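You operate a simulated robot arm through the tools that you are given. There is no shell and no other tool. Be economical: measure what you need, move in short steps, check, and stop when the job is done.

Carry out the task below with a simulated robot arm. There is one attempt and no reset: what you move stays moved.

Task
Unplug the orange plug and wind the reel in by one turn.
Fine: strip off first, plug into the holder beside the cabinet, brake off, wind to the stop, brake on, strip on last.

It is judged by the outcome, as a careful person would: the job done as asked, and still so three seconds after it is handed in. It fails if anything else is knocked over, pushed out of place, dropped, spilled or broken.

Robot
A 6-joint arm with a two-finger gripper, fixed in place. Base frame: the origin is at the foot of the arm, x ahead of it, y to its left, z up. Lengths are in m, angles in rad, forces in N, time in s.
Its first joint turns from -2.897 to 2.897 rad. Payload 2.45 kg.
Tool frame: the origin (TCP) lies between the finger pads and is the grasp point; the fingertips stand 0.02 m ahead of it; z points along the fingers, y is the line along which they close. The gripper opens to 0.14 m. The gripper's body begins 0.168 m behind the TCP.
Orientation is that of the tool frame in the base frame, as a unit quaternion [x, y, z, w]. With the fingers straight down and closing along the base's y, the tool's x points along the base's -x, its y along +y and its z along -z.

Tools
- The arm moves only by the tool send_rows. Its argument "steps" is a list that holds one entry, the list of rows, each a list of 7 numbers: the shift along the tool's x, y, z in m, then the turn, a rotation vector about the tool's x, y, z in rad, then the finger opening in m, from 0 to 0.14. In form: [[[dx, dy, dz, ax, ay, az, claw], ...]]. A call has 1 to 20 rows; each row is the pose to reach, as a shift and turn from the pose commanded when the call began, along the tool's axes at that moment. Rows are played at 5 a second. More than 0.05 m and 0.15 rad between two rows, or a gripper value outside its range, and nothing of the call is played. Where a pose cannot be reached the arm comes as near as it can. A force on the tool above 90 N (or 10 N above the force at the start of the call, whichever is more), or a blocked arm, ends the call early, and 0.2 s more pass. Each finger travels about 0.045 m/s and halts on what it meets, pressing with about 28 N; the grip force reading is that of the motor and also rises with nothing between the fingers. The clock runs only during rows and for 0.2 s after the last one: add rows that repeat a pose to give the fingers time. The reply holds the time, the measured pose of the TCP, the force on the tool along the base axes, the opening and the grip force, in the units named above and with some noise, with the torque about the TCP (base axes, N m) and any sound that the robot's microphone picked up, and new pictures: "pictures" is both (left out), scene, wrist or none.
- Cameras (640 x 400 px; columns grow to the right, rows downward): "scene" is fixed at [0.0512, 0.651, 1.7688]; the picture's right is [-0.63, -0.78, 0.00], its down [-0.24, 0.19, -0.95] and it looks along [0.74, -0.60, -0.31] (base axes); focal length 335 px, centre (320, 200). "wrist" rides on the gripper at [0.078, 0.011, -0.209] in the tool frame; the picture's right is [-0.14, 0.99, 0.00], its down [-0.92, -0.13, -0.37] and it looks along [-0.36, -0.05, 0.93] (tool axes); focal length 280 px, centre (320, 200).
- measure_at(camera, pixels): there is no depth. For up to 12 entries [column, row, z] of the newest picture of that camera ("zoom" is the newest enlarged one), the place [x, y] in the base frame at which the ray of that pixel passes the height z, good to about 0.002 m. It takes no simulated time.
- enlarge(camera, box): a new picture of the part [left, top, right, bottom] of that camera's present view, enlarged. It takes no simulated time.
- sign_off(): hands the job in; it is judged then, once.

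Work in short steps. Measure before you move; look again where a grasp or a placing could have gone wrong, and mend it. You have 80 turns and 200 pictures in all, those below and enlarged ones among them. Open the gripper and draw the arm clear of the work before you hand the job in, unless the task says otherwise; then end with one line.

The tools are called by a JSON object that holds its "api" and its "payload". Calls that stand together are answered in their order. send_rows: Moves the arm, as the interface text tells. Its arguments: {"type":"object","properties":{"steps":{"type":"array"},"pictures":{"type":"string","enum":["both","scene","wrist","none"]}},"required":["steps"]} The other tools are called the same way: measure_at (camera, pixels) gives the place at which the rays of pixels pass given heights; enlarge (camera, box) takes an enlarged picture of a part of a camera's view; sign_off () hands the job in.

At the start:

```text
time: 0.0
ee_pos: [0.5028, -0.2606, 1.4424]
tool_rot: [0.001, 1.0, 0.0, 0.0]
force: [0.5, -0.5, 0.1]
ft_torque: [-0.02, 0.0, 0.0]
grip_width: 0.14
grip_force: 0.1
```

scene: 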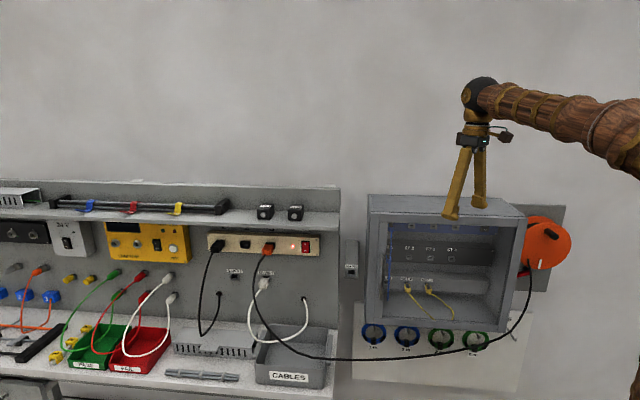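
wrist: 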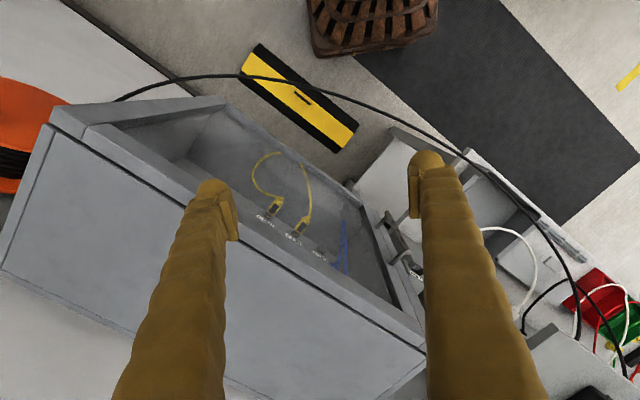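

The scene shows the power strip near (265,244), the reel near (545,245) and a holder near (351,260). I'll enlarge these areas to see details.

{"api": "enlarge", "payload": {"camera": "scene", "box": [200, 220, 370, 326]}}

{"api": "enlarge", "payload": {"camera": "scene", "box": [480, 190, 608, 270]}}

{"api": "enlarge", "payload": {"camera": "scene", "box": [330, 220, 400, 290]}}

```text
3.76 times, centred on (285, 273) of scene
```

zoom: 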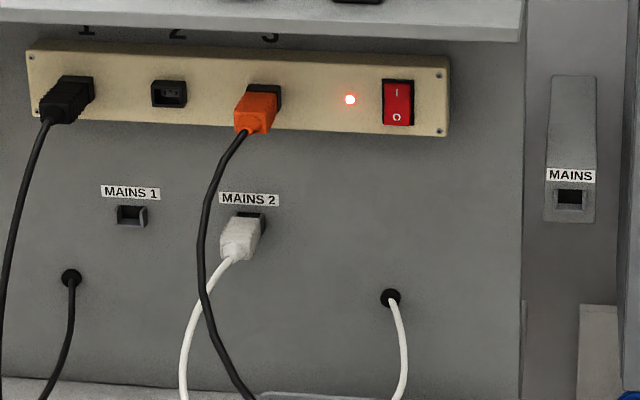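

```text
5.00 times, centred on (544, 230) of scene
```

zoom: 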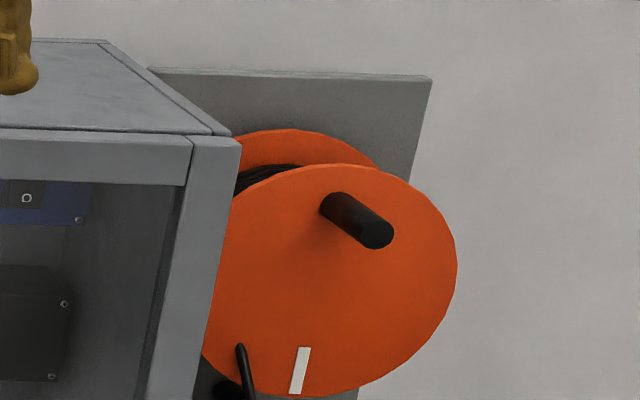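

```text
5.71 times, centred on (365, 255) of scene
```

zoom: 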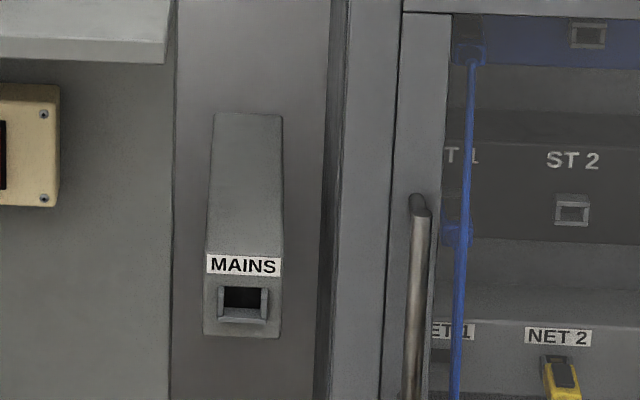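

Holder "MAINS" is at (351,270). I'll look for the brake around the reel.

{"api": "enlarge", "payload": {"camera": "scene", "box": [490, 230, 602, 300]}}

{"api": "enlarge", "payload": {"camera": "wrist", "box": [0, 60, 160, 260]}}

{"api": "enlarge", "payload": {"camera": "scene", "box": [330, 180, 570, 360]}}

```text
5.71 times, centred on (546, 265) of scene
```

zoom: 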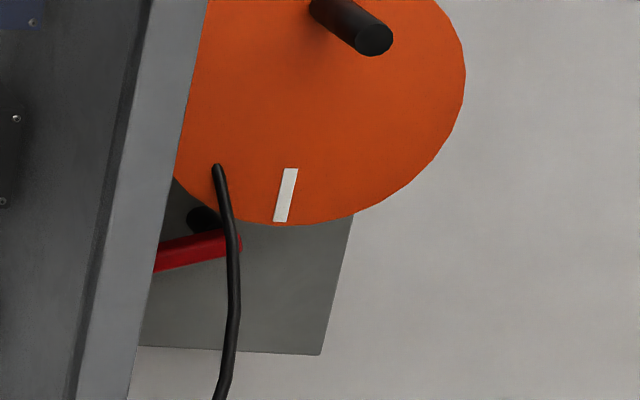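

```text
2.00 times, centred on (80, 160) of wrist
```

zoom: 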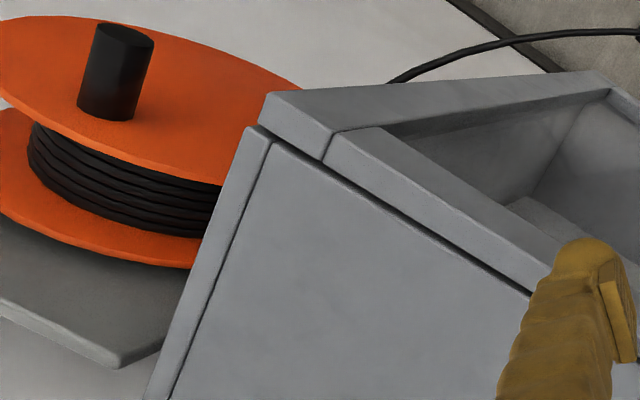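

```text
2.22 times, centred on (450, 270) of scene
```

zoom: 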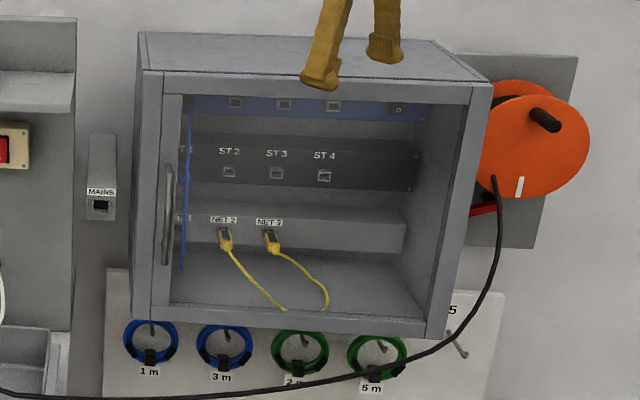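

I'll triangulate the cabinet corner and reel handle from both cameras.

{"api": "measure_at", "payload": {"camera": "scene", "pixels": [[526.6, 218, 1.1], [526.6, 218, 1.2], [526.6, 218, 1.3], [555.4, 236.4, 1.0], [555.4, 236.4, 1.1], [555.4, 236.4, 1.2], [371, 212, 1.1], [371, 212, 1.2], [371, 212, 1.3]]}}

{"api": "measure_at", "payload": {"camera": "wrist", "pixels": [[51, 110, 1.1], [51, 110, 1.2], [51, 110, 1.3], [-17, 78, 1.0], [-17, 78, 1.1], [-17, 78, 1.2], [424, 352, 1.1], [424, 352, 1.2], [424, 352, 1.3]]}}

```text
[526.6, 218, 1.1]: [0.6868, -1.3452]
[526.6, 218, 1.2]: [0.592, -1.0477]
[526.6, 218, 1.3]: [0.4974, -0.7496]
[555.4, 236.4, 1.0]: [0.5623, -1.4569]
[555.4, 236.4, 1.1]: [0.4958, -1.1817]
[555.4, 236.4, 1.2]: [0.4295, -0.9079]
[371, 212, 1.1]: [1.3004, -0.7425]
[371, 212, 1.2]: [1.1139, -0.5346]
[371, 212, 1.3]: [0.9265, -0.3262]
```

```text
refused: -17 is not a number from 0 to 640
```

{"api": "measure_at", "payload": {"camera": "wrist", "pixels": [[51, 110, 1.1], [51, 110, 1.2], [51, 110, 1.3], [51, 110, 1.35], [424, 352, 1.1], [424, 352, 1.2], [424, 352, 1.3]]}}

{"api": "enlarge", "payload": {"camera": "wrist", "box": [0, 0, 640, 400]}}

```text
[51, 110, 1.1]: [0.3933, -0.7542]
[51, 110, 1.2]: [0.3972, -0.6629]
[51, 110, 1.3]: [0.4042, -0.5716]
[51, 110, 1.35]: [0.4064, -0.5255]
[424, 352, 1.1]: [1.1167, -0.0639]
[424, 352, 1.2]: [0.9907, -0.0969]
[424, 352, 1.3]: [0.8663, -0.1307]
```

```text
1.00 times, centred on (320, 200) of wrist (not enlarged: the box is as wide or as high as the picture)
```

zoom: 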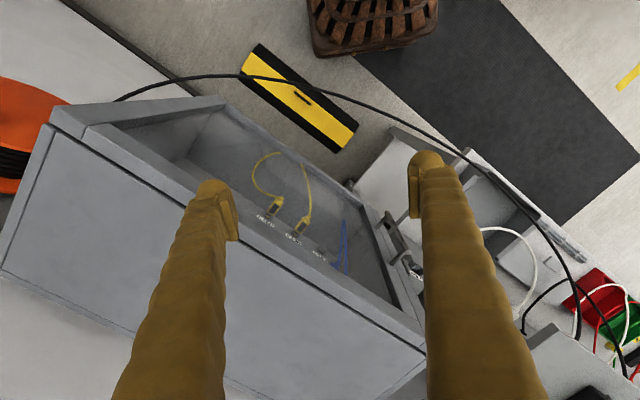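

Triangulation gives the cabinet's top front edge from about (0.41,-0.50) to (0.77,-0.16) at z 1.38, so the wall is turned 45°. I'll yaw the tool by 45° and move to the left and up, clear of the cabinet.

{"api": "send_rows", "payload": {"steps": [[[0, 0.036, -0.01, 0, 0, 0.131, 0.14], [0, 0.075, -0.02, 0, 0, 0.262, 0.14], [-0.01, 0.11, -0.03, 0, 0, 0.393, 0.14], [-0.015, 0.15, -0.04, 0, 0, 0.524, 0.14], [-0.02, 0.19, -0.05, 0, 0, 0.655, 0.14], [-0.027, 0.225, -0.06, 0, 0, 0.785, 0.14]]], "pictures": "none"}}

```text
time: 1.4
ee_pos: [0.5295, -0.0337, 1.5022]
tool_rot: [0.383, 0.924, 0.0, 0.001]
force: [-1.1, 0.1, -0.4]
ft_torque: [-0.03, -0.01, 0.01]
grip_width: 0.1401
grip_force: 0.1
```

Yaw is right. Now I pitch the tool about its y axis to face the wall.

{"api": "send_rows", "payload": {"steps": [[[0, 0, 0, 0, -0.143, 0, 0.14], [0, 0, 0, 0, -0.286, 0, 0.14], [0, 0, 0, 0, -0.428, 0, 0.14], [0, 0, 0, 0, -0.571, 0, 0.14], [0, 0, 0, 0, -0.714, 0, 0.14], [0, 0, 0, 0, -0.857, 0, 0.14], [0, 0, 0, 0, -1.0, 0, 0.14], [0, 0, 0, 0, -1.142, 0, 0.14], [0, 0, 0, 0, -1.285, 0, 0.14], [0, 0, 0, 0, -1.428, 0, 0.14], [0, 0, 0, 0, -1.571, 0, 0.14]]]}}

```text
time: 3.8
ee_pos: [0.5271, -0.0366, 1.5018]
tool_rot: [0.271, 0.652, -0.271, 0.654]
force: [-0.5, 0.3, 0.4]
ft_torque: [0.01, 0.03, 0.0]
grip_width: 0.1401
grip_force: 0.0
```

scene: 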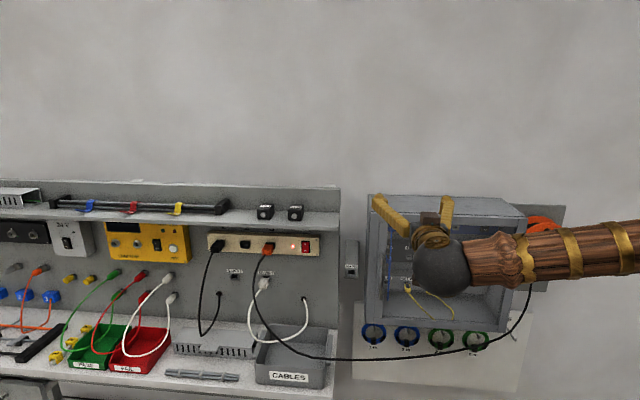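
wrist: 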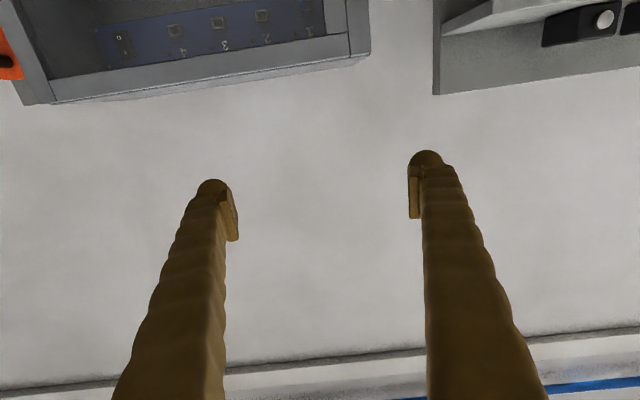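

The view is workable, upside down with the camera below the hand. I'll lower and shift left to see strip and holder.

{"api": "send_rows", "payload": {"steps": [[[0.04, 0.03, 0, 0, 0, 0, 0.14], [0.08, 0.06, 0, 0, 0, 0, 0.14], [0.12, 0.09, 0, 0, 0, 0, 0.14], [0.16, 0.12, 0, 0, 0, 0, 0.14], [0.2, 0.15, 0, 0, 0, 0, 0.14], [0.24, 0.18, 0, 0, 0, 0, 0.14], [0.28, 0.21, 0, 0, 0, 0, 0.14], [0.32, 0.24, 0, 0, 0, 0, 0.14], [0.36, 0.25, 0, 0, 0, 0, 0.14]]]}}

```text
time: 5.8
ee_pos: [0.7091, 0.1439, 1.1405]
tool_rot: [0.27, 0.653, -0.27, 0.654]
force: [0.2, 0.1, -0.2]
ft_torque: [-0.01, 0.02, 0.02]
grip_width: 0.1401
grip_force: 0.0
```

scene: 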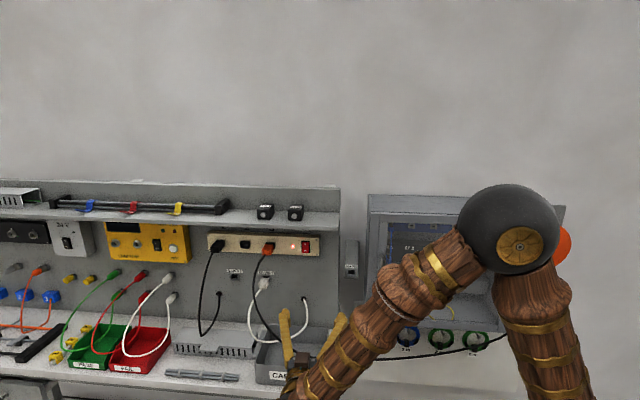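
wrist: 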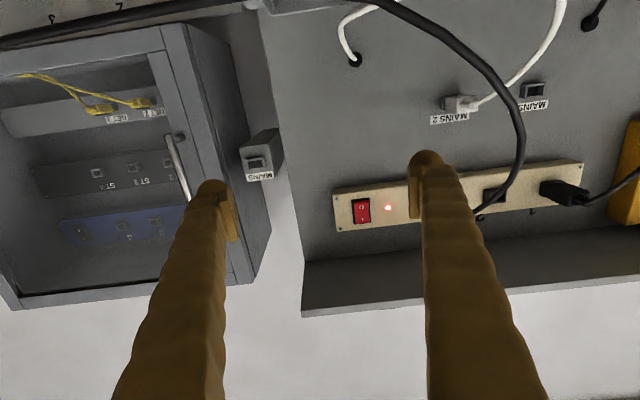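

Triangulated (wall coords s=(x+y)/√2, d=(x−y)/√2): switch s .655, d .616, z 1.256; plug s .777, z 1.257; holder s .497, d .637, z 1.157. I'll look closer at each.

{"api": "enlarge", "payload": {"camera": "wrist", "box": [320, 130, 600, 300]}}

{"api": "enlarge", "payload": {"camera": "wrist", "box": [200, 110, 320, 190]}}

{"api": "enlarge", "payload": {"camera": "scene", "box": [240, 225, 330, 280]}}

```text
2.29 times, centred on (460, 215) of wrist
```

zoom: 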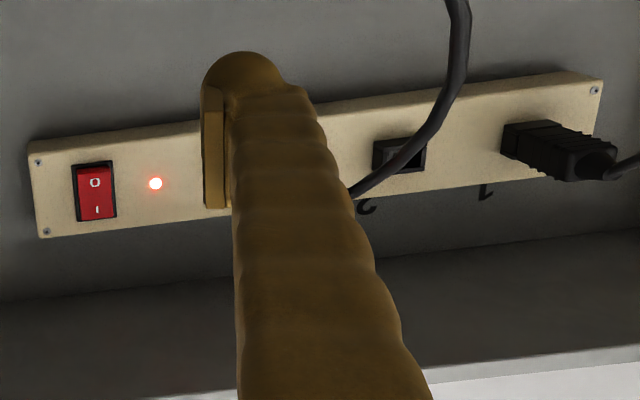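

```text
5.00 times, centred on (260, 150) of wrist
```

zoom: 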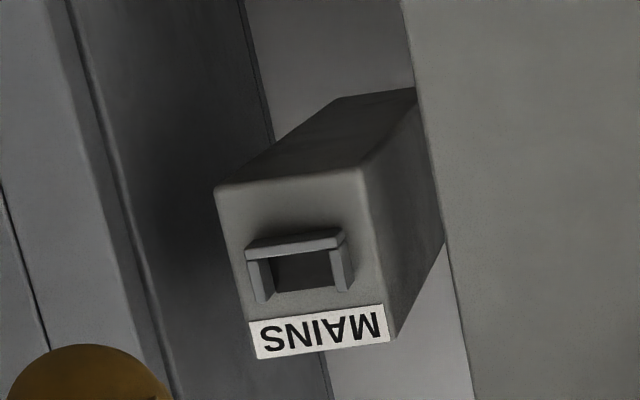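

```text
7.11 times, centred on (285, 252) of scene
```

zoom: 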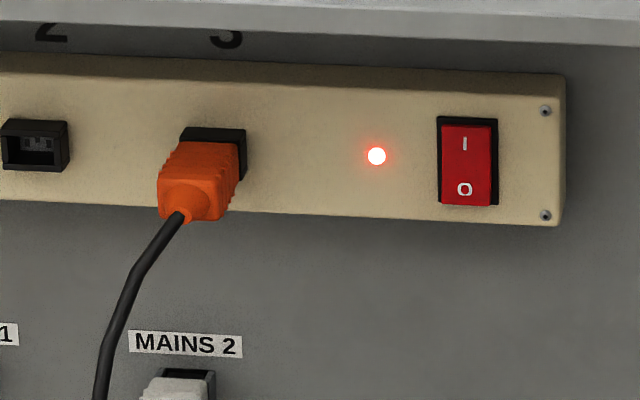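

I'll close the fingers and move in front of the lower (O) half of the red rocker.

{"api": "send_rows", "payload": {"steps": [[[-0.03, 0.017, 0, 0, 0, 0, 0.1], [-0.06, 0.034, 0, 0, 0, 0, 0.06], [-0.0915, 0.052, 0, 0, 0, 0, 0.02], [-0.0915, 0.052, 0, 0, 0, 0, 0.0], [-0.0915, 0.052, 0.03, 0, 0, 0, 0.0], [-0.0915, 0.052, 0.06, 0, 0, 0, 0.0], [-0.0915, 0.052, 0.09, 0, 0, 0, 0.0], [-0.0915, 0.052, 0.12, 0, 0, 0, 0.0], [-0.0915, 0.052, 0.15, 0, 0, 0, 0.0], [-0.0915, 0.052, 0.155, 0, 0, 0, 0.0]]]}}

```text
time: 8.0
ee_pos: [0.8528, 0.0695, 1.2347]
tool_rot: [0.271, 0.653, -0.27, 0.654]
force: [0.2, -0.8, 0.1]
ft_torque: [-0.03, 0.01, 0.0]
grip_width: 0.0
grip_force: 28.2
```

scene: 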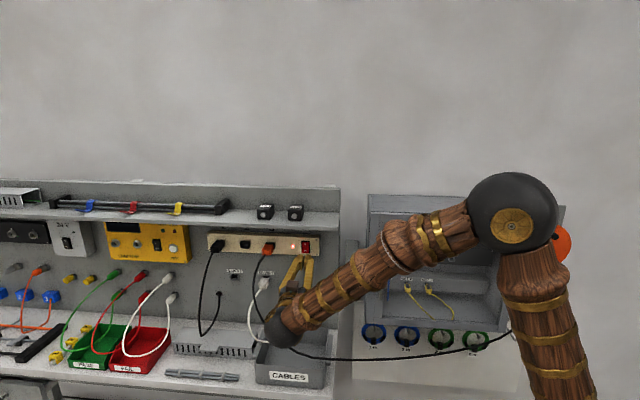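
wrist: 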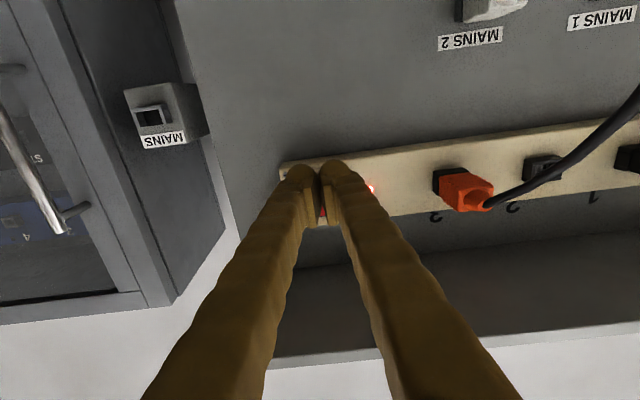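

Fingertips sit in front of the switch. Check alignment from the scene, then advance slowly.

{"api": "enlarge", "payload": {"camera": "scene", "box": [270, 225, 340, 275]}}

{"api": "enlarge", "payload": {"camera": "wrist", "box": [270, 140, 390, 220]}}

{"api": "enlarge", "payload": {"camera": "wrist", "box": [410, 130, 550, 230]}}

```text
8.00 times, centred on (305, 250) of scene
```

zoom: 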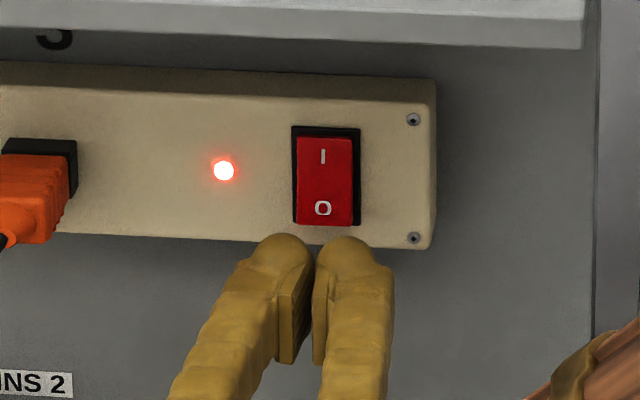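

```text
5.00 times, centred on (330, 180) of wrist
```

zoom: 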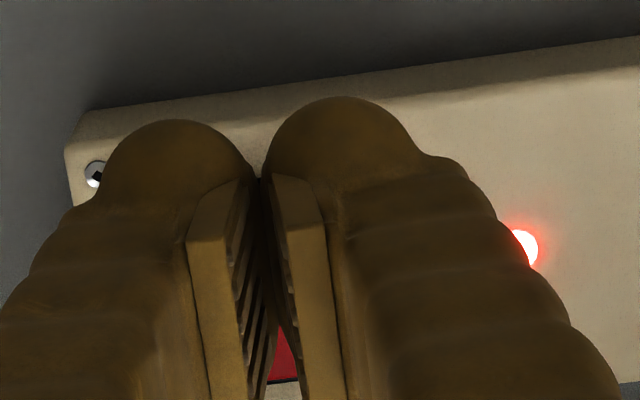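

```text
4.00 times, centred on (480, 180) of wrist
```

zoom: 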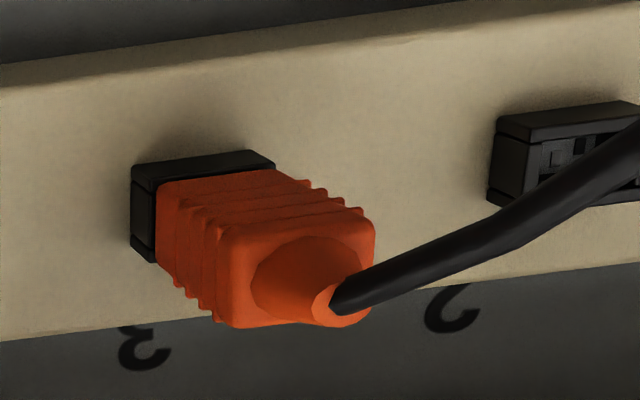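

The tips are rounded, so I raise 9 mm to centre on the O and push forward step by step.

{"api": "send_rows", "payload": {"steps": [[[-0.009, 0.002, 0, 0, 0, 0, 0.0], [-0.009, 0.002, 0.01, 0, 0, 0, 0.0], [-0.009, 0.002, 0.02, 0, 0, 0, 0.0], [-0.009, 0.002, 0.026, 0, 0, 0, 0.0], [-0.009, 0.002, 0.03, 0, 0, 0, 0.0], [-0.009, 0.002, 0.034, 0, 0, 0, 0.0], [-0.009, 0.002, 0.038, 0, 0, 0, 0.0]]], "pictures": "scene"}}

{"api": "enlarge", "payload": {"camera": "scene", "box": [270, 225, 340, 275]}}

```text
time: 9.6
ee_pos: [0.8807, 0.043, 1.2419]
tool_rot: [0.271, 0.653, -0.27, 0.654]
force: [-4.0, 2.8, -0.3]
ft_torque: [-0.02, -0.01, -0.06]
grip_width: 0.0059
grip_force: 29.4
```

scene: 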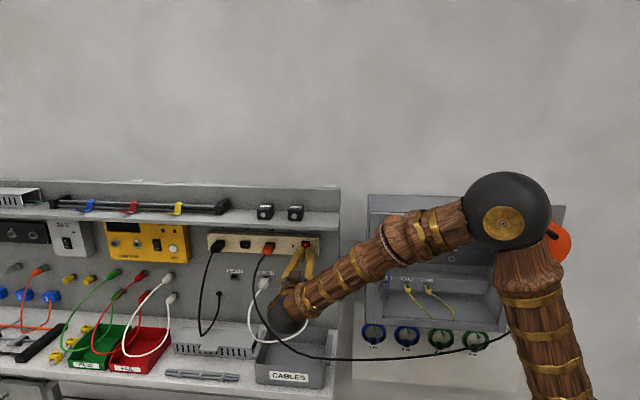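

```text
8.00 times, centred on (305, 250) of scene
```

zoom: 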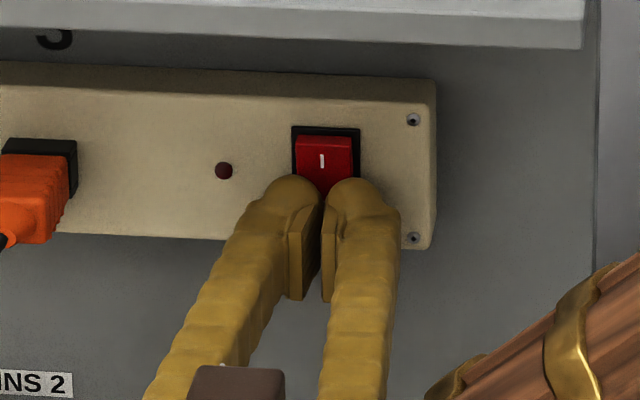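

LED is dark: strip is off. Plug centre is about s .779, z 1.258, end face d .568. I back off to d≈.40, shift left and open to 0.06.

{"api": "send_rows", "payload": {"steps": [[[0, 0, -0.045, 0, 0, 0, 0.0], [0, 0, -0.09, 0, 0, 0, 0.0], [0, 0, -0.135, 0, 0, 0, 0.02], [0, 0, -0.18, 0, 0, 0, 0.04], [-0.008, 0.04, -0.192, 0, 0, 0, 0.06], [-0.012, 0.08, -0.192, 0, 0, 0, 0.06], [-0.015, 0.12, -0.192, 0, 0, 0, 0.06], [-0.015, 0.126, -0.192, 0, 0, 0, 0.06]]]}}

{"api": "enlarge", "payload": {"camera": "scene", "box": [240, 225, 330, 280]}}

{"api": "enlarge", "payload": {"camera": "wrist", "box": [250, 120, 430, 230]}}

```text
time: 11.4
ee_pos: [0.834, 0.2688, 1.2568]
tool_rot: [0.271, 0.653, -0.27, 0.654]
force: [0.9, 1.0, 0.6]
ft_torque: [0.01, -0.01, 0.0]
grip_width: 0.0602
grip_force: 0.1
```

scene: 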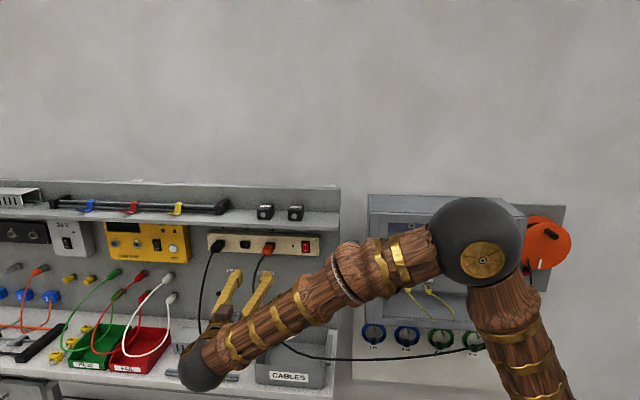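
wrist: 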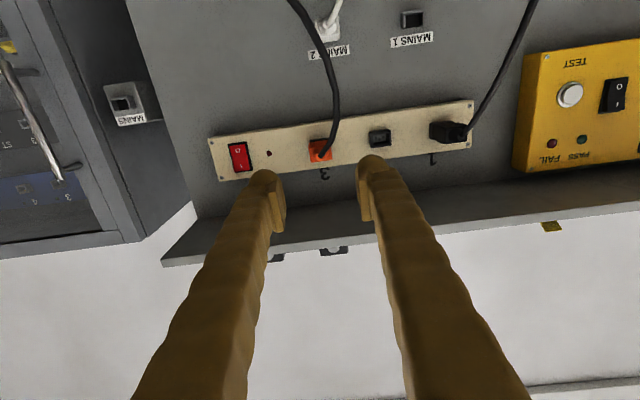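

```text
7.11 times, centred on (285, 252) of scene
```

zoom: 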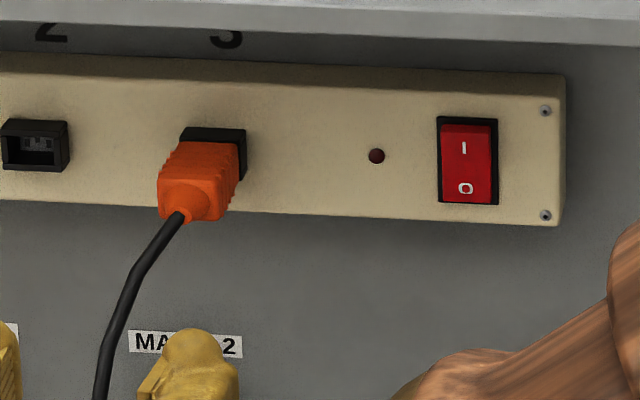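

```text
3.56 times, centred on (340, 175) of wrist
```

zoom: 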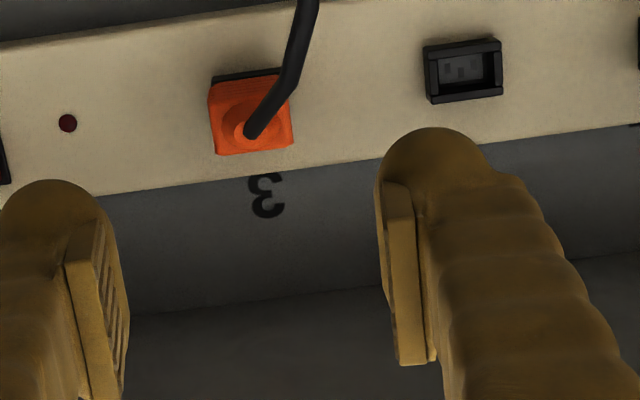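

Plug confirmed at s .781, z 1.2586; fingers straddle it. I advance straight to d≈.58.

{"api": "send_rows", "payload": {"steps": [[[-0.001, 0.001, 0.04, 0, 0, 0, 0.06], [-0.001, 0.001, 0.08, 0, 0, 0, 0.06], [-0.001, 0.001, 0.12, 0, 0, 0, 0.06], [-0.001, 0.001, 0.15, 0, 0, 0, 0.06], [-0.001, 0.001, 0.17, 0, 0, 0, 0.06], [-0.001, 0.001, 0.178, 0, 0, 0, 0.06]]]}}

{"api": "enlarge", "payload": {"camera": "scene", "box": [230, 225, 320, 280]}}

{"api": "enlarge", "payload": {"camera": "wrist", "box": [250, 120, 430, 230]}}

```text
time: 12.8
ee_pos: [0.9605, 0.1421, 1.2584]
tool_rot: [0.27, 0.653, -0.269, 0.655]
force: [-0.8, -0.5, -0.4]
ft_torque: [0.04, 0.0, 0.01]
grip_width: 0.06
grip_force: 0.1
```

scene: 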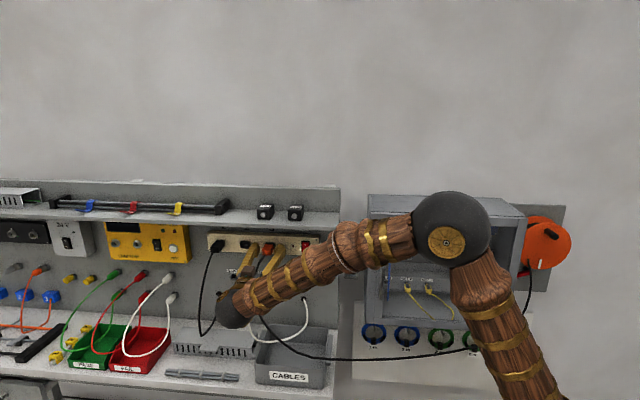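
wrist: 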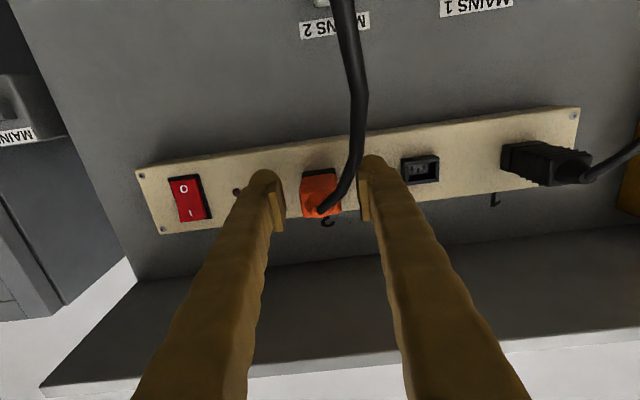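

```text
7.11 times, centred on (275, 252) of scene
```

zoom: 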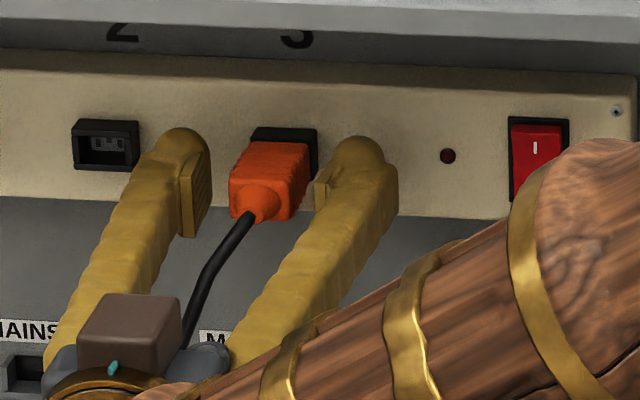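

```text
3.56 times, centred on (340, 175) of wrist
```

zoom: 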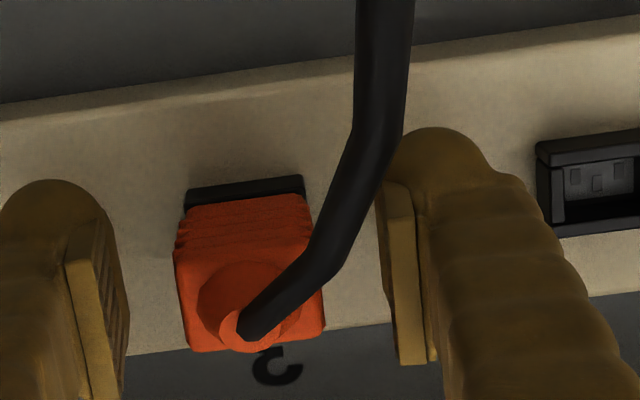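

Fingers straddle the plug body symmetrically. Close on it.

{"api": "send_rows", "payload": {"steps": [[[0, 0, 0, 0, 0, 0, 0.045], [0, 0, 0, 0, 0, 0, 0.03], [0, 0, 0, 0, 0, 0, 0.02], [0, 0, 0, 0, 0, 0, 0.01], [0, 0, 0, 0, 0, 0, 0.01]]], "pictures": "wrist"}}

{"api": "enlarge", "payload": {"camera": "scene", "box": [230, 225, 320, 280]}}

```text
time: 14.0
ee_pos: [0.9608, 0.1435, 1.2585]
tool_rot: [0.271, 0.653, -0.271, 0.653]
force: [1.8, -0.6, 0.1]
ft_torque: [-0.02, 0.02, 0.08]
grip_width: 0.0284
grip_force: 28.1
```

wrist: 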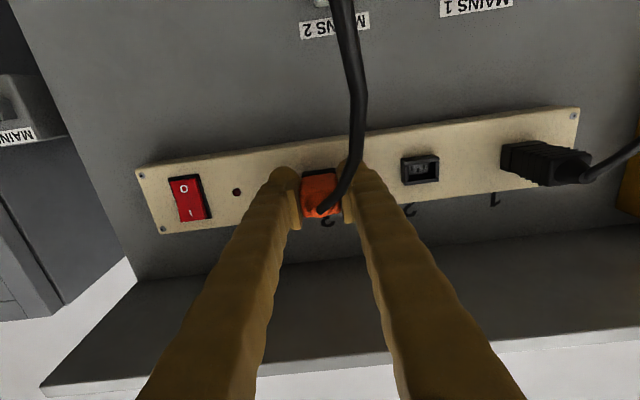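

```text
7.11 times, centred on (275, 252) of scene
```

zoom: 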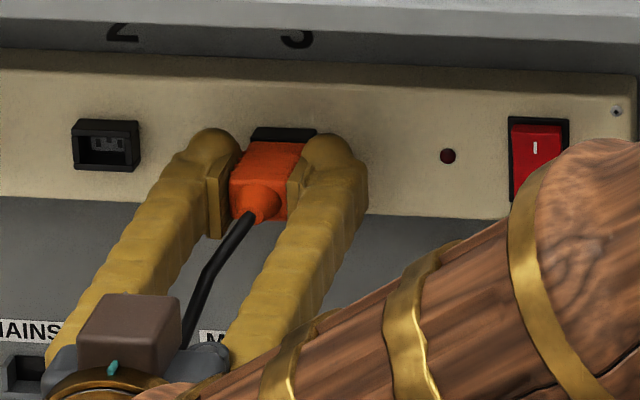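

Gripped at 0.0284. Pull straight out.

{"api": "send_rows", "payload": {"steps": [[[0, 0, -0.005, 0, 0, 0, 0.01], [0, 0, -0.01, 0, 0, 0, 0.01], [0, 0, -0.015, 0, 0, 0, 0.01], [0, 0, -0.02, 0, 0, 0, 0.01], [0, 0, -0.03, 0, 0, 0, 0.01], [0, 0, -0.04, 0, 0, 0, 0.01], [0, 0, -0.06, 0, 0, 0, 0.01], [0, 0, -0.08, 0, 0, 0, 0.01]]]}}

{"api": "enlarge", "payload": {"camera": "wrist", "box": [250, 120, 430, 230]}}

```text
time: 15.8
ee_pos: [0.9038, 0.2006, 1.258]
tool_rot: [0.271, 0.652, -0.271, 0.654]
force: [-0.3, -0.3, 0.2]
ft_torque: [0.01, 0.03, 0.03]
grip_width: 0.0287
grip_force: 28.3
```

scene: 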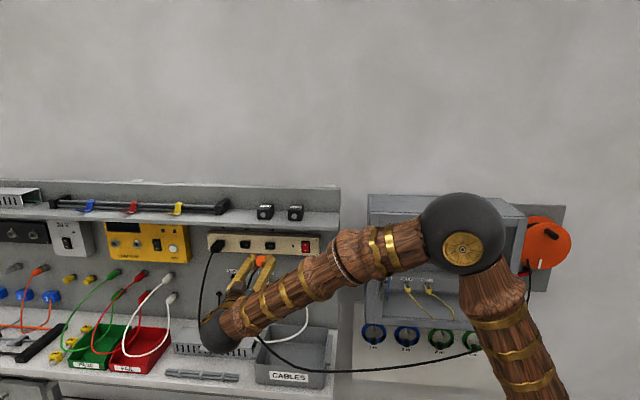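
wrist: 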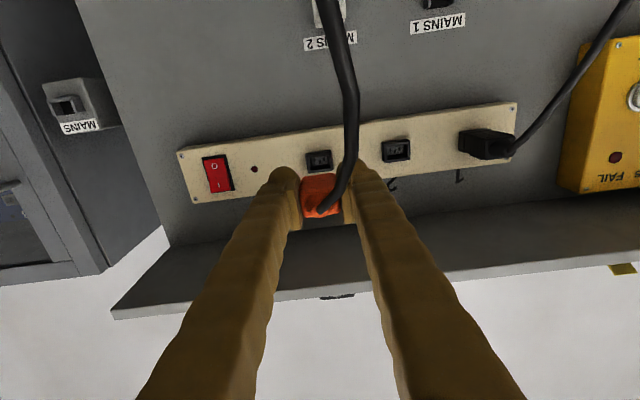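

```text
3.56 times, centred on (340, 175) of wrist
```

zoom: 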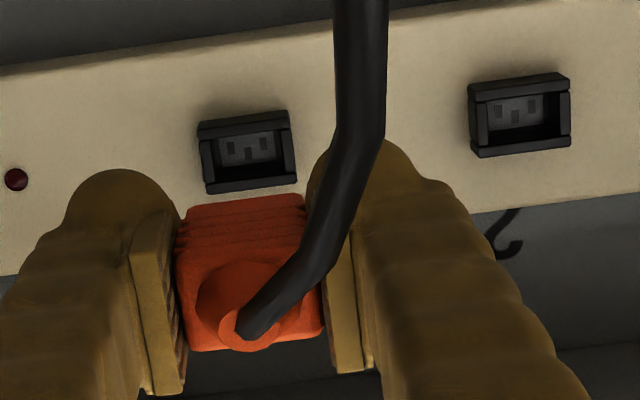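

Unplugged cleanly. Carry it to in front of the holder at s≈.497, z≈1.157, standing off.

{"api": "send_rows", "payload": {"steps": [[[0.012, -0.035, -0.03, 0, 0, 0, 0.01], [0.025, -0.07, -0.04, 0, 0, 0, 0.01], [0.037, -0.107, -0.05, 0, 0, 0, 0.01], [0.05, -0.142, -0.05, 0, 0, 0, 0.01], [0.063, -0.178, -0.05, 0, 0, 0, 0.01], [0.075, -0.213, -0.05, 0, 0, 0, 0.01], [0.088, -0.248, -0.05, 0, 0, 0, 0.01], [0.101, -0.284, -0.05, 0, 0, 0, 0.01], [0.101, -0.284, -0.05, 0, 0, 0, 0.01]]]}}

{"api": "enlarge", "payload": {"camera": "wrist", "box": [240, 100, 420, 210]}}

{"api": "enlarge", "payload": {"camera": "scene", "box": [310, 240, 400, 300]}}

```text
time: 17.8
ee_pos: [0.6695, 0.0326, 1.1579]
tool_rot: [0.271, 0.653, -0.27, 0.654]
force: [0.0, -0.6, -0.3]
ft_torque: [0.03, 0.02, 0.02]
grip_width: 0.0285
grip_force: 28.1
```

scene: 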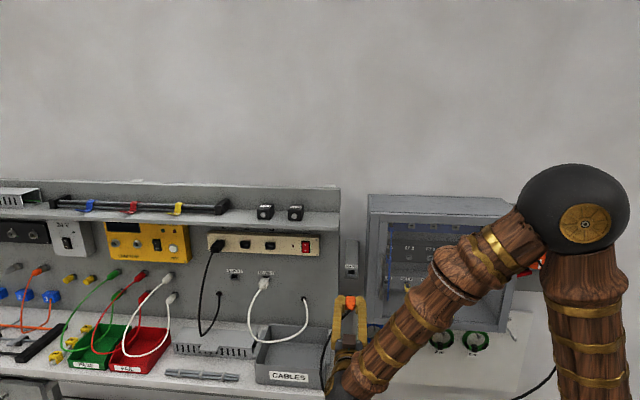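
wrist: 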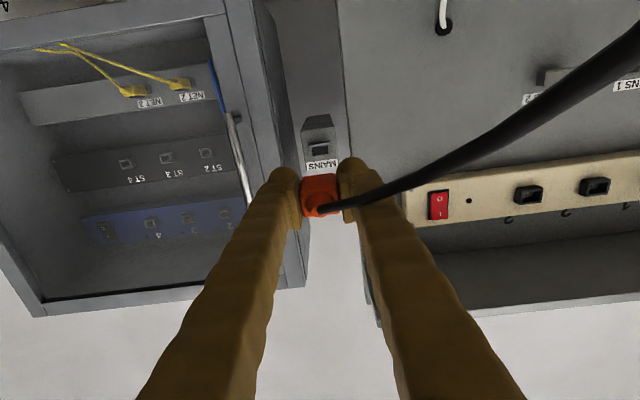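

```text
3.56 times, centred on (330, 155) of wrist
```

zoom: 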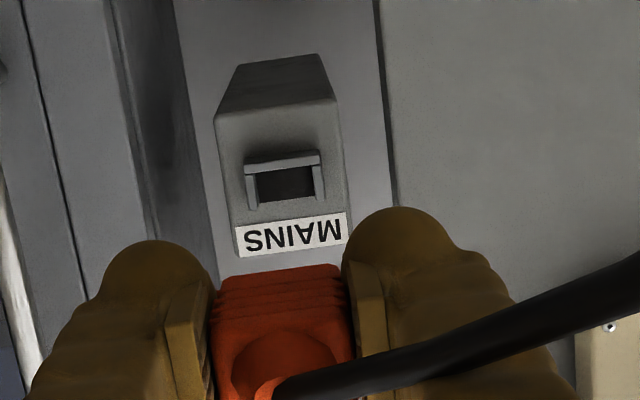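

```text
6.67 times, centred on (355, 270) of scene
```

zoom: 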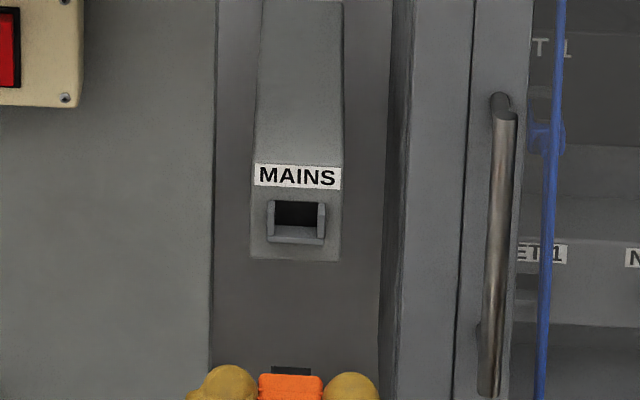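

Holder opening computed at s .497, z 1.158, front d≈.633; TCP is aligned (s .4965, z 1.158). Advance slowly.

{"api": "send_rows", "payload": {"steps": [[[0, 0.0005, 0.04, 0, 0, 0, 0.01], [0, 0.0005, 0.08, 0, 0, 0, 0.01], [0, 0.0005, 0.1, 0, 0, 0, 0.01], [0, 0.0005, 0.11, 0, 0, 0, 0.01], [0, 0.0005, 0.116, 0, 0, 0, 0.01]]]}}

{"api": "enlarge", "payload": {"camera": "wrist", "box": [240, 120, 420, 230]}}

{"api": "enlarge", "payload": {"camera": "scene", "box": [310, 240, 400, 300]}}

```text
time: 19.0
ee_pos: [0.7499, -0.0484, 1.1571]
tool_rot: [0.27, 0.653, -0.27, 0.654]
force: [0.3, 0.5, -0.5]
ft_torque: [-0.04, -0.02, -0.02]
grip_width: 0.0287
grip_force: 28.2
```

scene: 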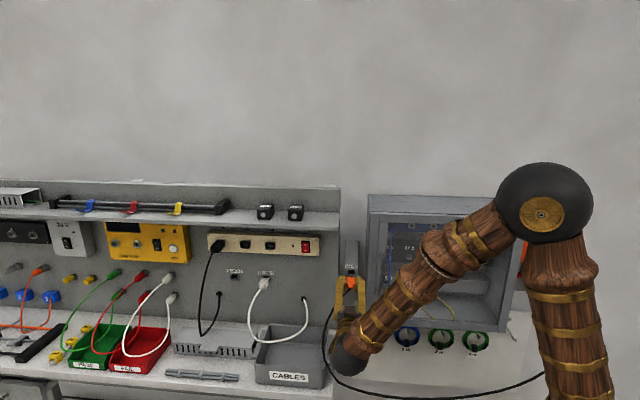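
wrist: 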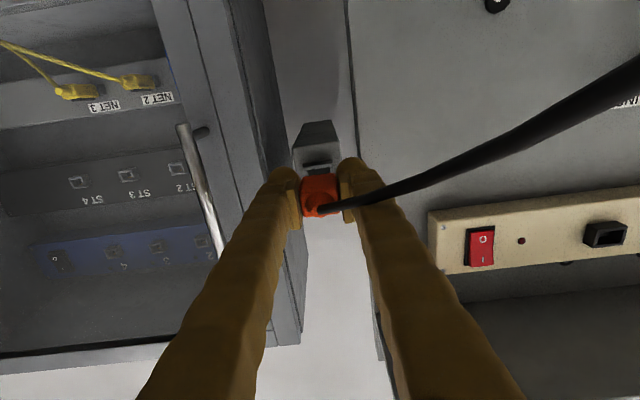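

```text
3.56 times, centred on (330, 175) of wrist
```

zoom: 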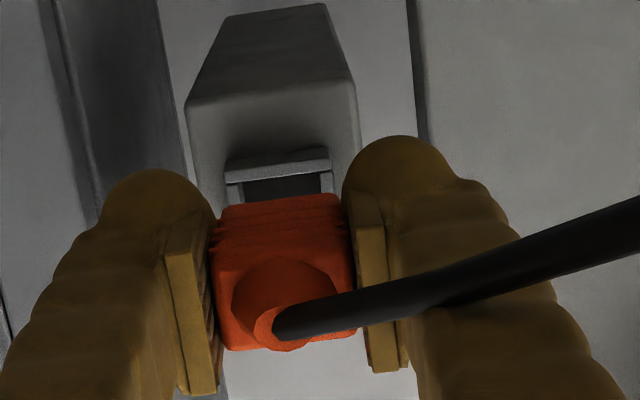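

```text
6.67 times, centred on (355, 270) of scene
```

zoom: 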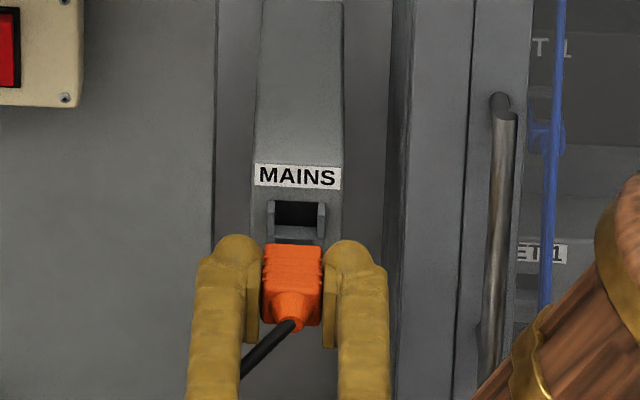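

Opening appears ~1.5–2 mm toward the cabinet relative to the plug (scene 296 vs 292 in zoom). Adjust slightly and push in with small steps.

{"api": "send_rows", "payload": {"steps": [[[0, -0.0018, 0.0, 0, 0, 0, 0.01], [0, -0.0018, 0.005, 0, 0, 0, 0.01], [0, -0.0018, 0.01, 0, 0, 0, 0.01], [0, -0.0018, 0.015, 0, 0, 0, 0.01], [0, -0.0018, 0.02, 0, 0, 0, 0.01]]], "pictures": "wrist"}}

{"api": "enlarge", "payload": {"camera": "wrist", "box": [240, 120, 420, 230]}}

{"api": "enlarge", "payload": {"camera": "scene", "box": [310, 240, 400, 300]}}

```text
time: 20.2
ee_pos: [0.7629, -0.0629, 1.1572]
tool_rot: [0.271, 0.653, -0.27, 0.654]
force: [1.2, -0.4, -0.1]
ft_torque: [0.01, -0.01, 0.01]
grip_width: 0.0287
grip_force: 28.1
```

wrist: 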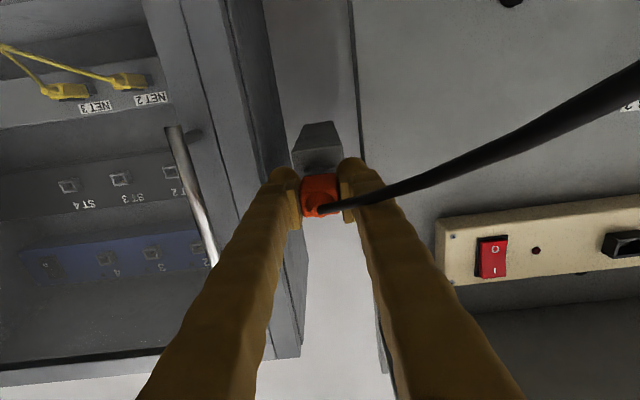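

```text
3.56 times, centred on (330, 175) of wrist
```

zoom: 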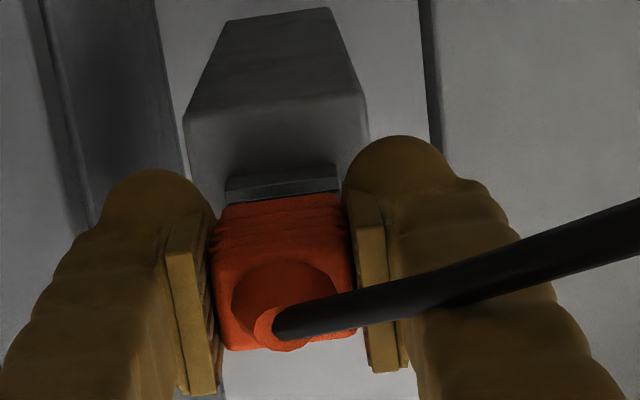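

```text
6.67 times, centred on (355, 270) of scene
```

zoom: 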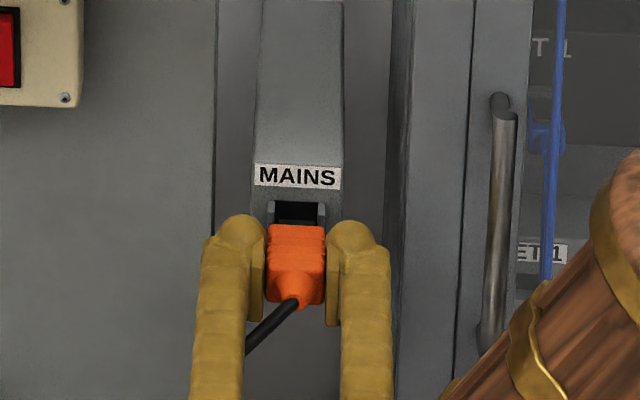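

Aligned, no contact yet. Continue in.

{"api": "send_rows", "payload": {"steps": [[[0, 0, 0.004, 0, 0, 0, 0.01], [0, 0, 0.008, 0, 0, 0, 0.01], [0, 0, 0.012, 0, 0, 0, 0.01], [0, 0, 0.016, 0, 0, 0, 0.01], [0, 0, 0.019, 0, 0, 0, 0.01]]], "pictures": "wrist"}}

{"api": "enlarge", "payload": {"camera": "wrist", "box": [240, 120, 420, 230]}}

{"api": "enlarge", "payload": {"camera": "scene", "box": [310, 240, 400, 300]}}

```text
time: 21.4
ee_pos: [0.7778, -0.0757, 1.1579]
tool_rot: [0.27, 0.653, -0.27, 0.654]
force: [-33.4, 35.2, 0.7]
ft_torque: [-0.08, -0.08, 0.0]
grip_width: 0.0288
grip_force: 28.0
```

wrist: 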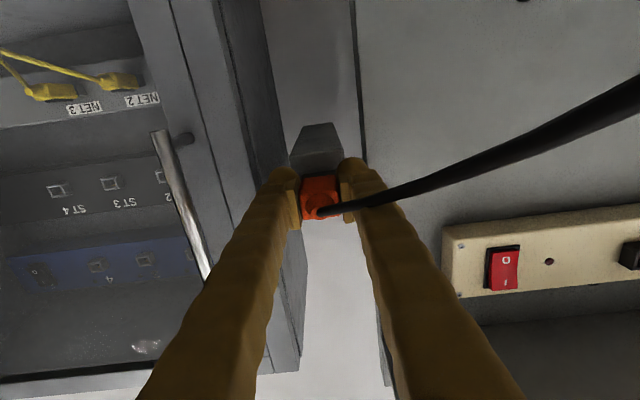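

```text
3.56 times, centred on (330, 175) of wrist
```

zoom: 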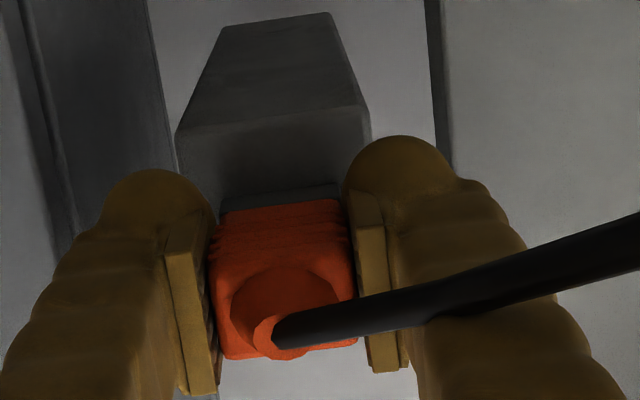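

```text
6.67 times, centred on (355, 270) of scene
```

zoom: 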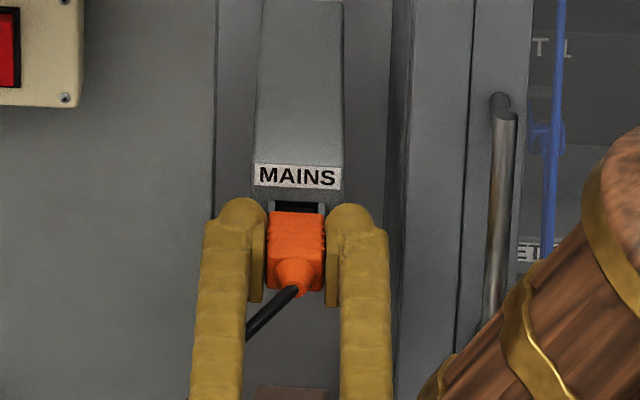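

Firm stop at ~48 N at TCP d .6035, close to the expected seated depth (~.601). Release and inspect.

{"api": "send_rows", "payload": {"steps": [[[0, 0, -0.001, 0, 0, 0, 0.01], [0, 0, -0.002, 0, 0, 0, 0.03], [0, 0, -0.002, 0, 0, 0, 0.045], [0, 0, -0.002, 0, 0, 0, 0.055], [0, 0, -0.002, 0, 0, 0, 0.055], [0, 0, -0.03, 0, 0, 0, 0.055], [0, 0, -0.06, 0, 0, 0, 0.055]]]}}

{"api": "enlarge", "payload": {"camera": "wrist", "box": [240, 120, 420, 230]}}

{"api": "enlarge", "payload": {"camera": "scene", "box": [310, 240, 400, 300]}}

```text
time: 23.0
ee_pos: [0.7349, -0.0334, 1.1575]
tool_rot: [0.271, 0.653, -0.27, 0.654]
force: [0.1, -1.3, 0.1]
ft_torque: [0.02, -0.01, -0.02]
grip_width: 0.0553
grip_force: 0.0
```

scene: 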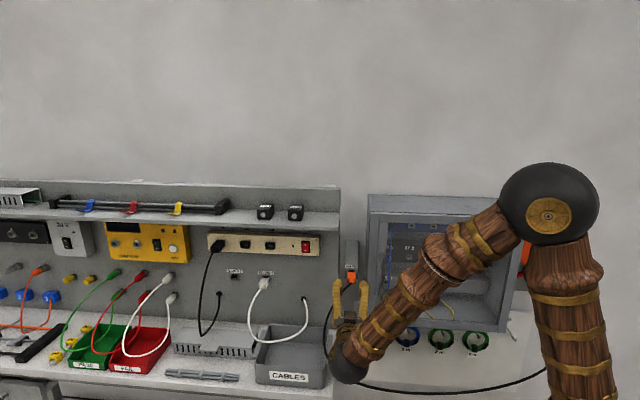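
wrist: 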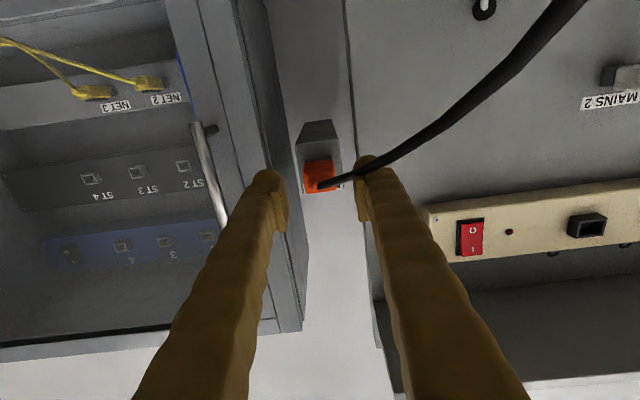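

```text
3.56 times, centred on (330, 175) of wrist
```

zoom: 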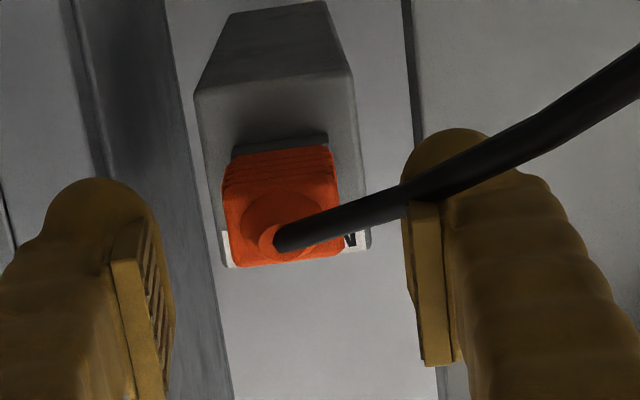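

```text
6.67 times, centred on (355, 270) of scene
```

zoom: 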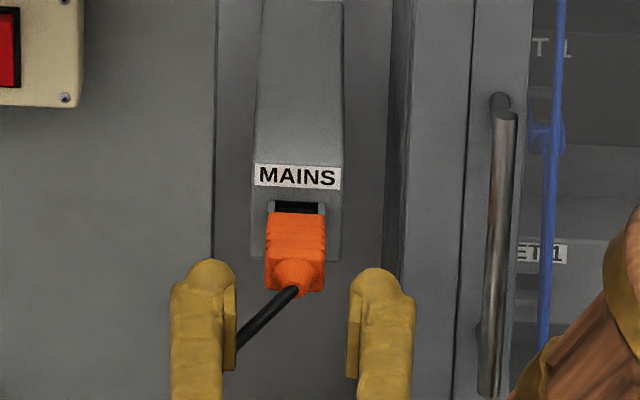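

Plug sits flush with the holder rim (same rim-to-plug gap as it had in the strip). Next I withdraw, rise and move toward the reel (knob estimated at s −.19, d .70–.75, z 1.30).

{"api": "send_rows", "payload": {"steps": [[[0, 0, -0.04, 0, 0, 0, 0.055], [0, 0, -0.08, 0, 0, 0, 0.055], [-0.03, 0, -0.1, 0, 0, 0, 0.055], [-0.06, -0.03, -0.1, 0, 0, 0, 0.055], [-0.08, -0.075, -0.1, 0, 0, 0, 0.055], [-0.08, -0.12, -0.1, 0, 0, 0, 0.055], [-0.08, -0.165, -0.1, 0, 0, 0, 0.055], [-0.08, -0.21, -0.1, 0, 0, 0, 0.055], [-0.08, -0.255, -0.1, 0, 0, 0, 0.055], [-0.08, -0.3, -0.1, 0, 0, 0, 0.055], [-0.08, -0.345, -0.1, 0, 0, 0, 0.055], [-0.08, -0.39, -0.1, 0, 0, 0, 0.055], [-0.08, -0.435, -0.1, 0, 0, 0, 0.055], [-0.08, -0.48, -0.1, 0, 0, 0, 0.055], [-0.08, -0.525, -0.1, 0, 0, 0, 0.055], [-0.08, -0.57, -0.1, 0, 0, 0, 0.055], [-0.08, -0.615, -0.1, 0, 0, 0, 0.055], [-0.08, -0.66, -0.1, 0, 0, 0, 0.055], [-0.08, -0.69, -0.1, 0, 0, 0, 0.055]]]}}

```text
time: 27.0
ee_pos: [0.3619, -0.3241, 1.361]
tool_rot: [0.276, 0.661, -0.271, 0.644]
force: [-0.4, -0.5, 0.8]
ft_torque: [0.0, -0.02, 0.03]
grip_width: 0.055
grip_force: 0.1
out of reach, approached as far as the arm can: row 7, 8, 9, 10, 11, 12, 13, 14, 15, 16, 17, 18, 19
```

scene: 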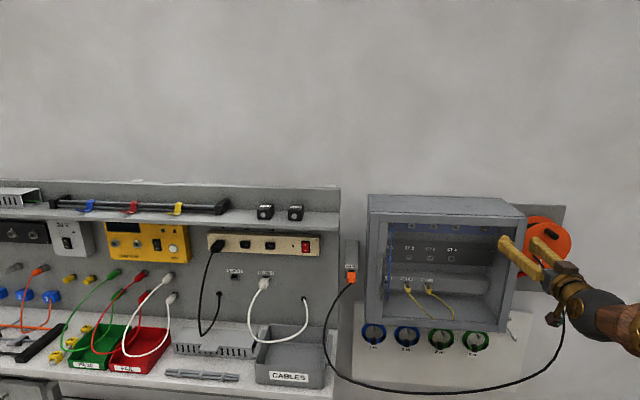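
wrist: 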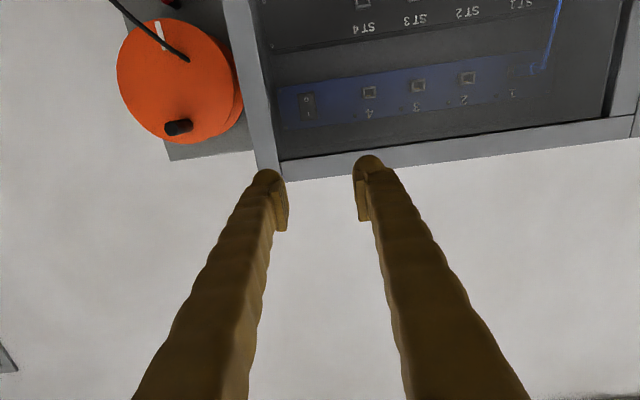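

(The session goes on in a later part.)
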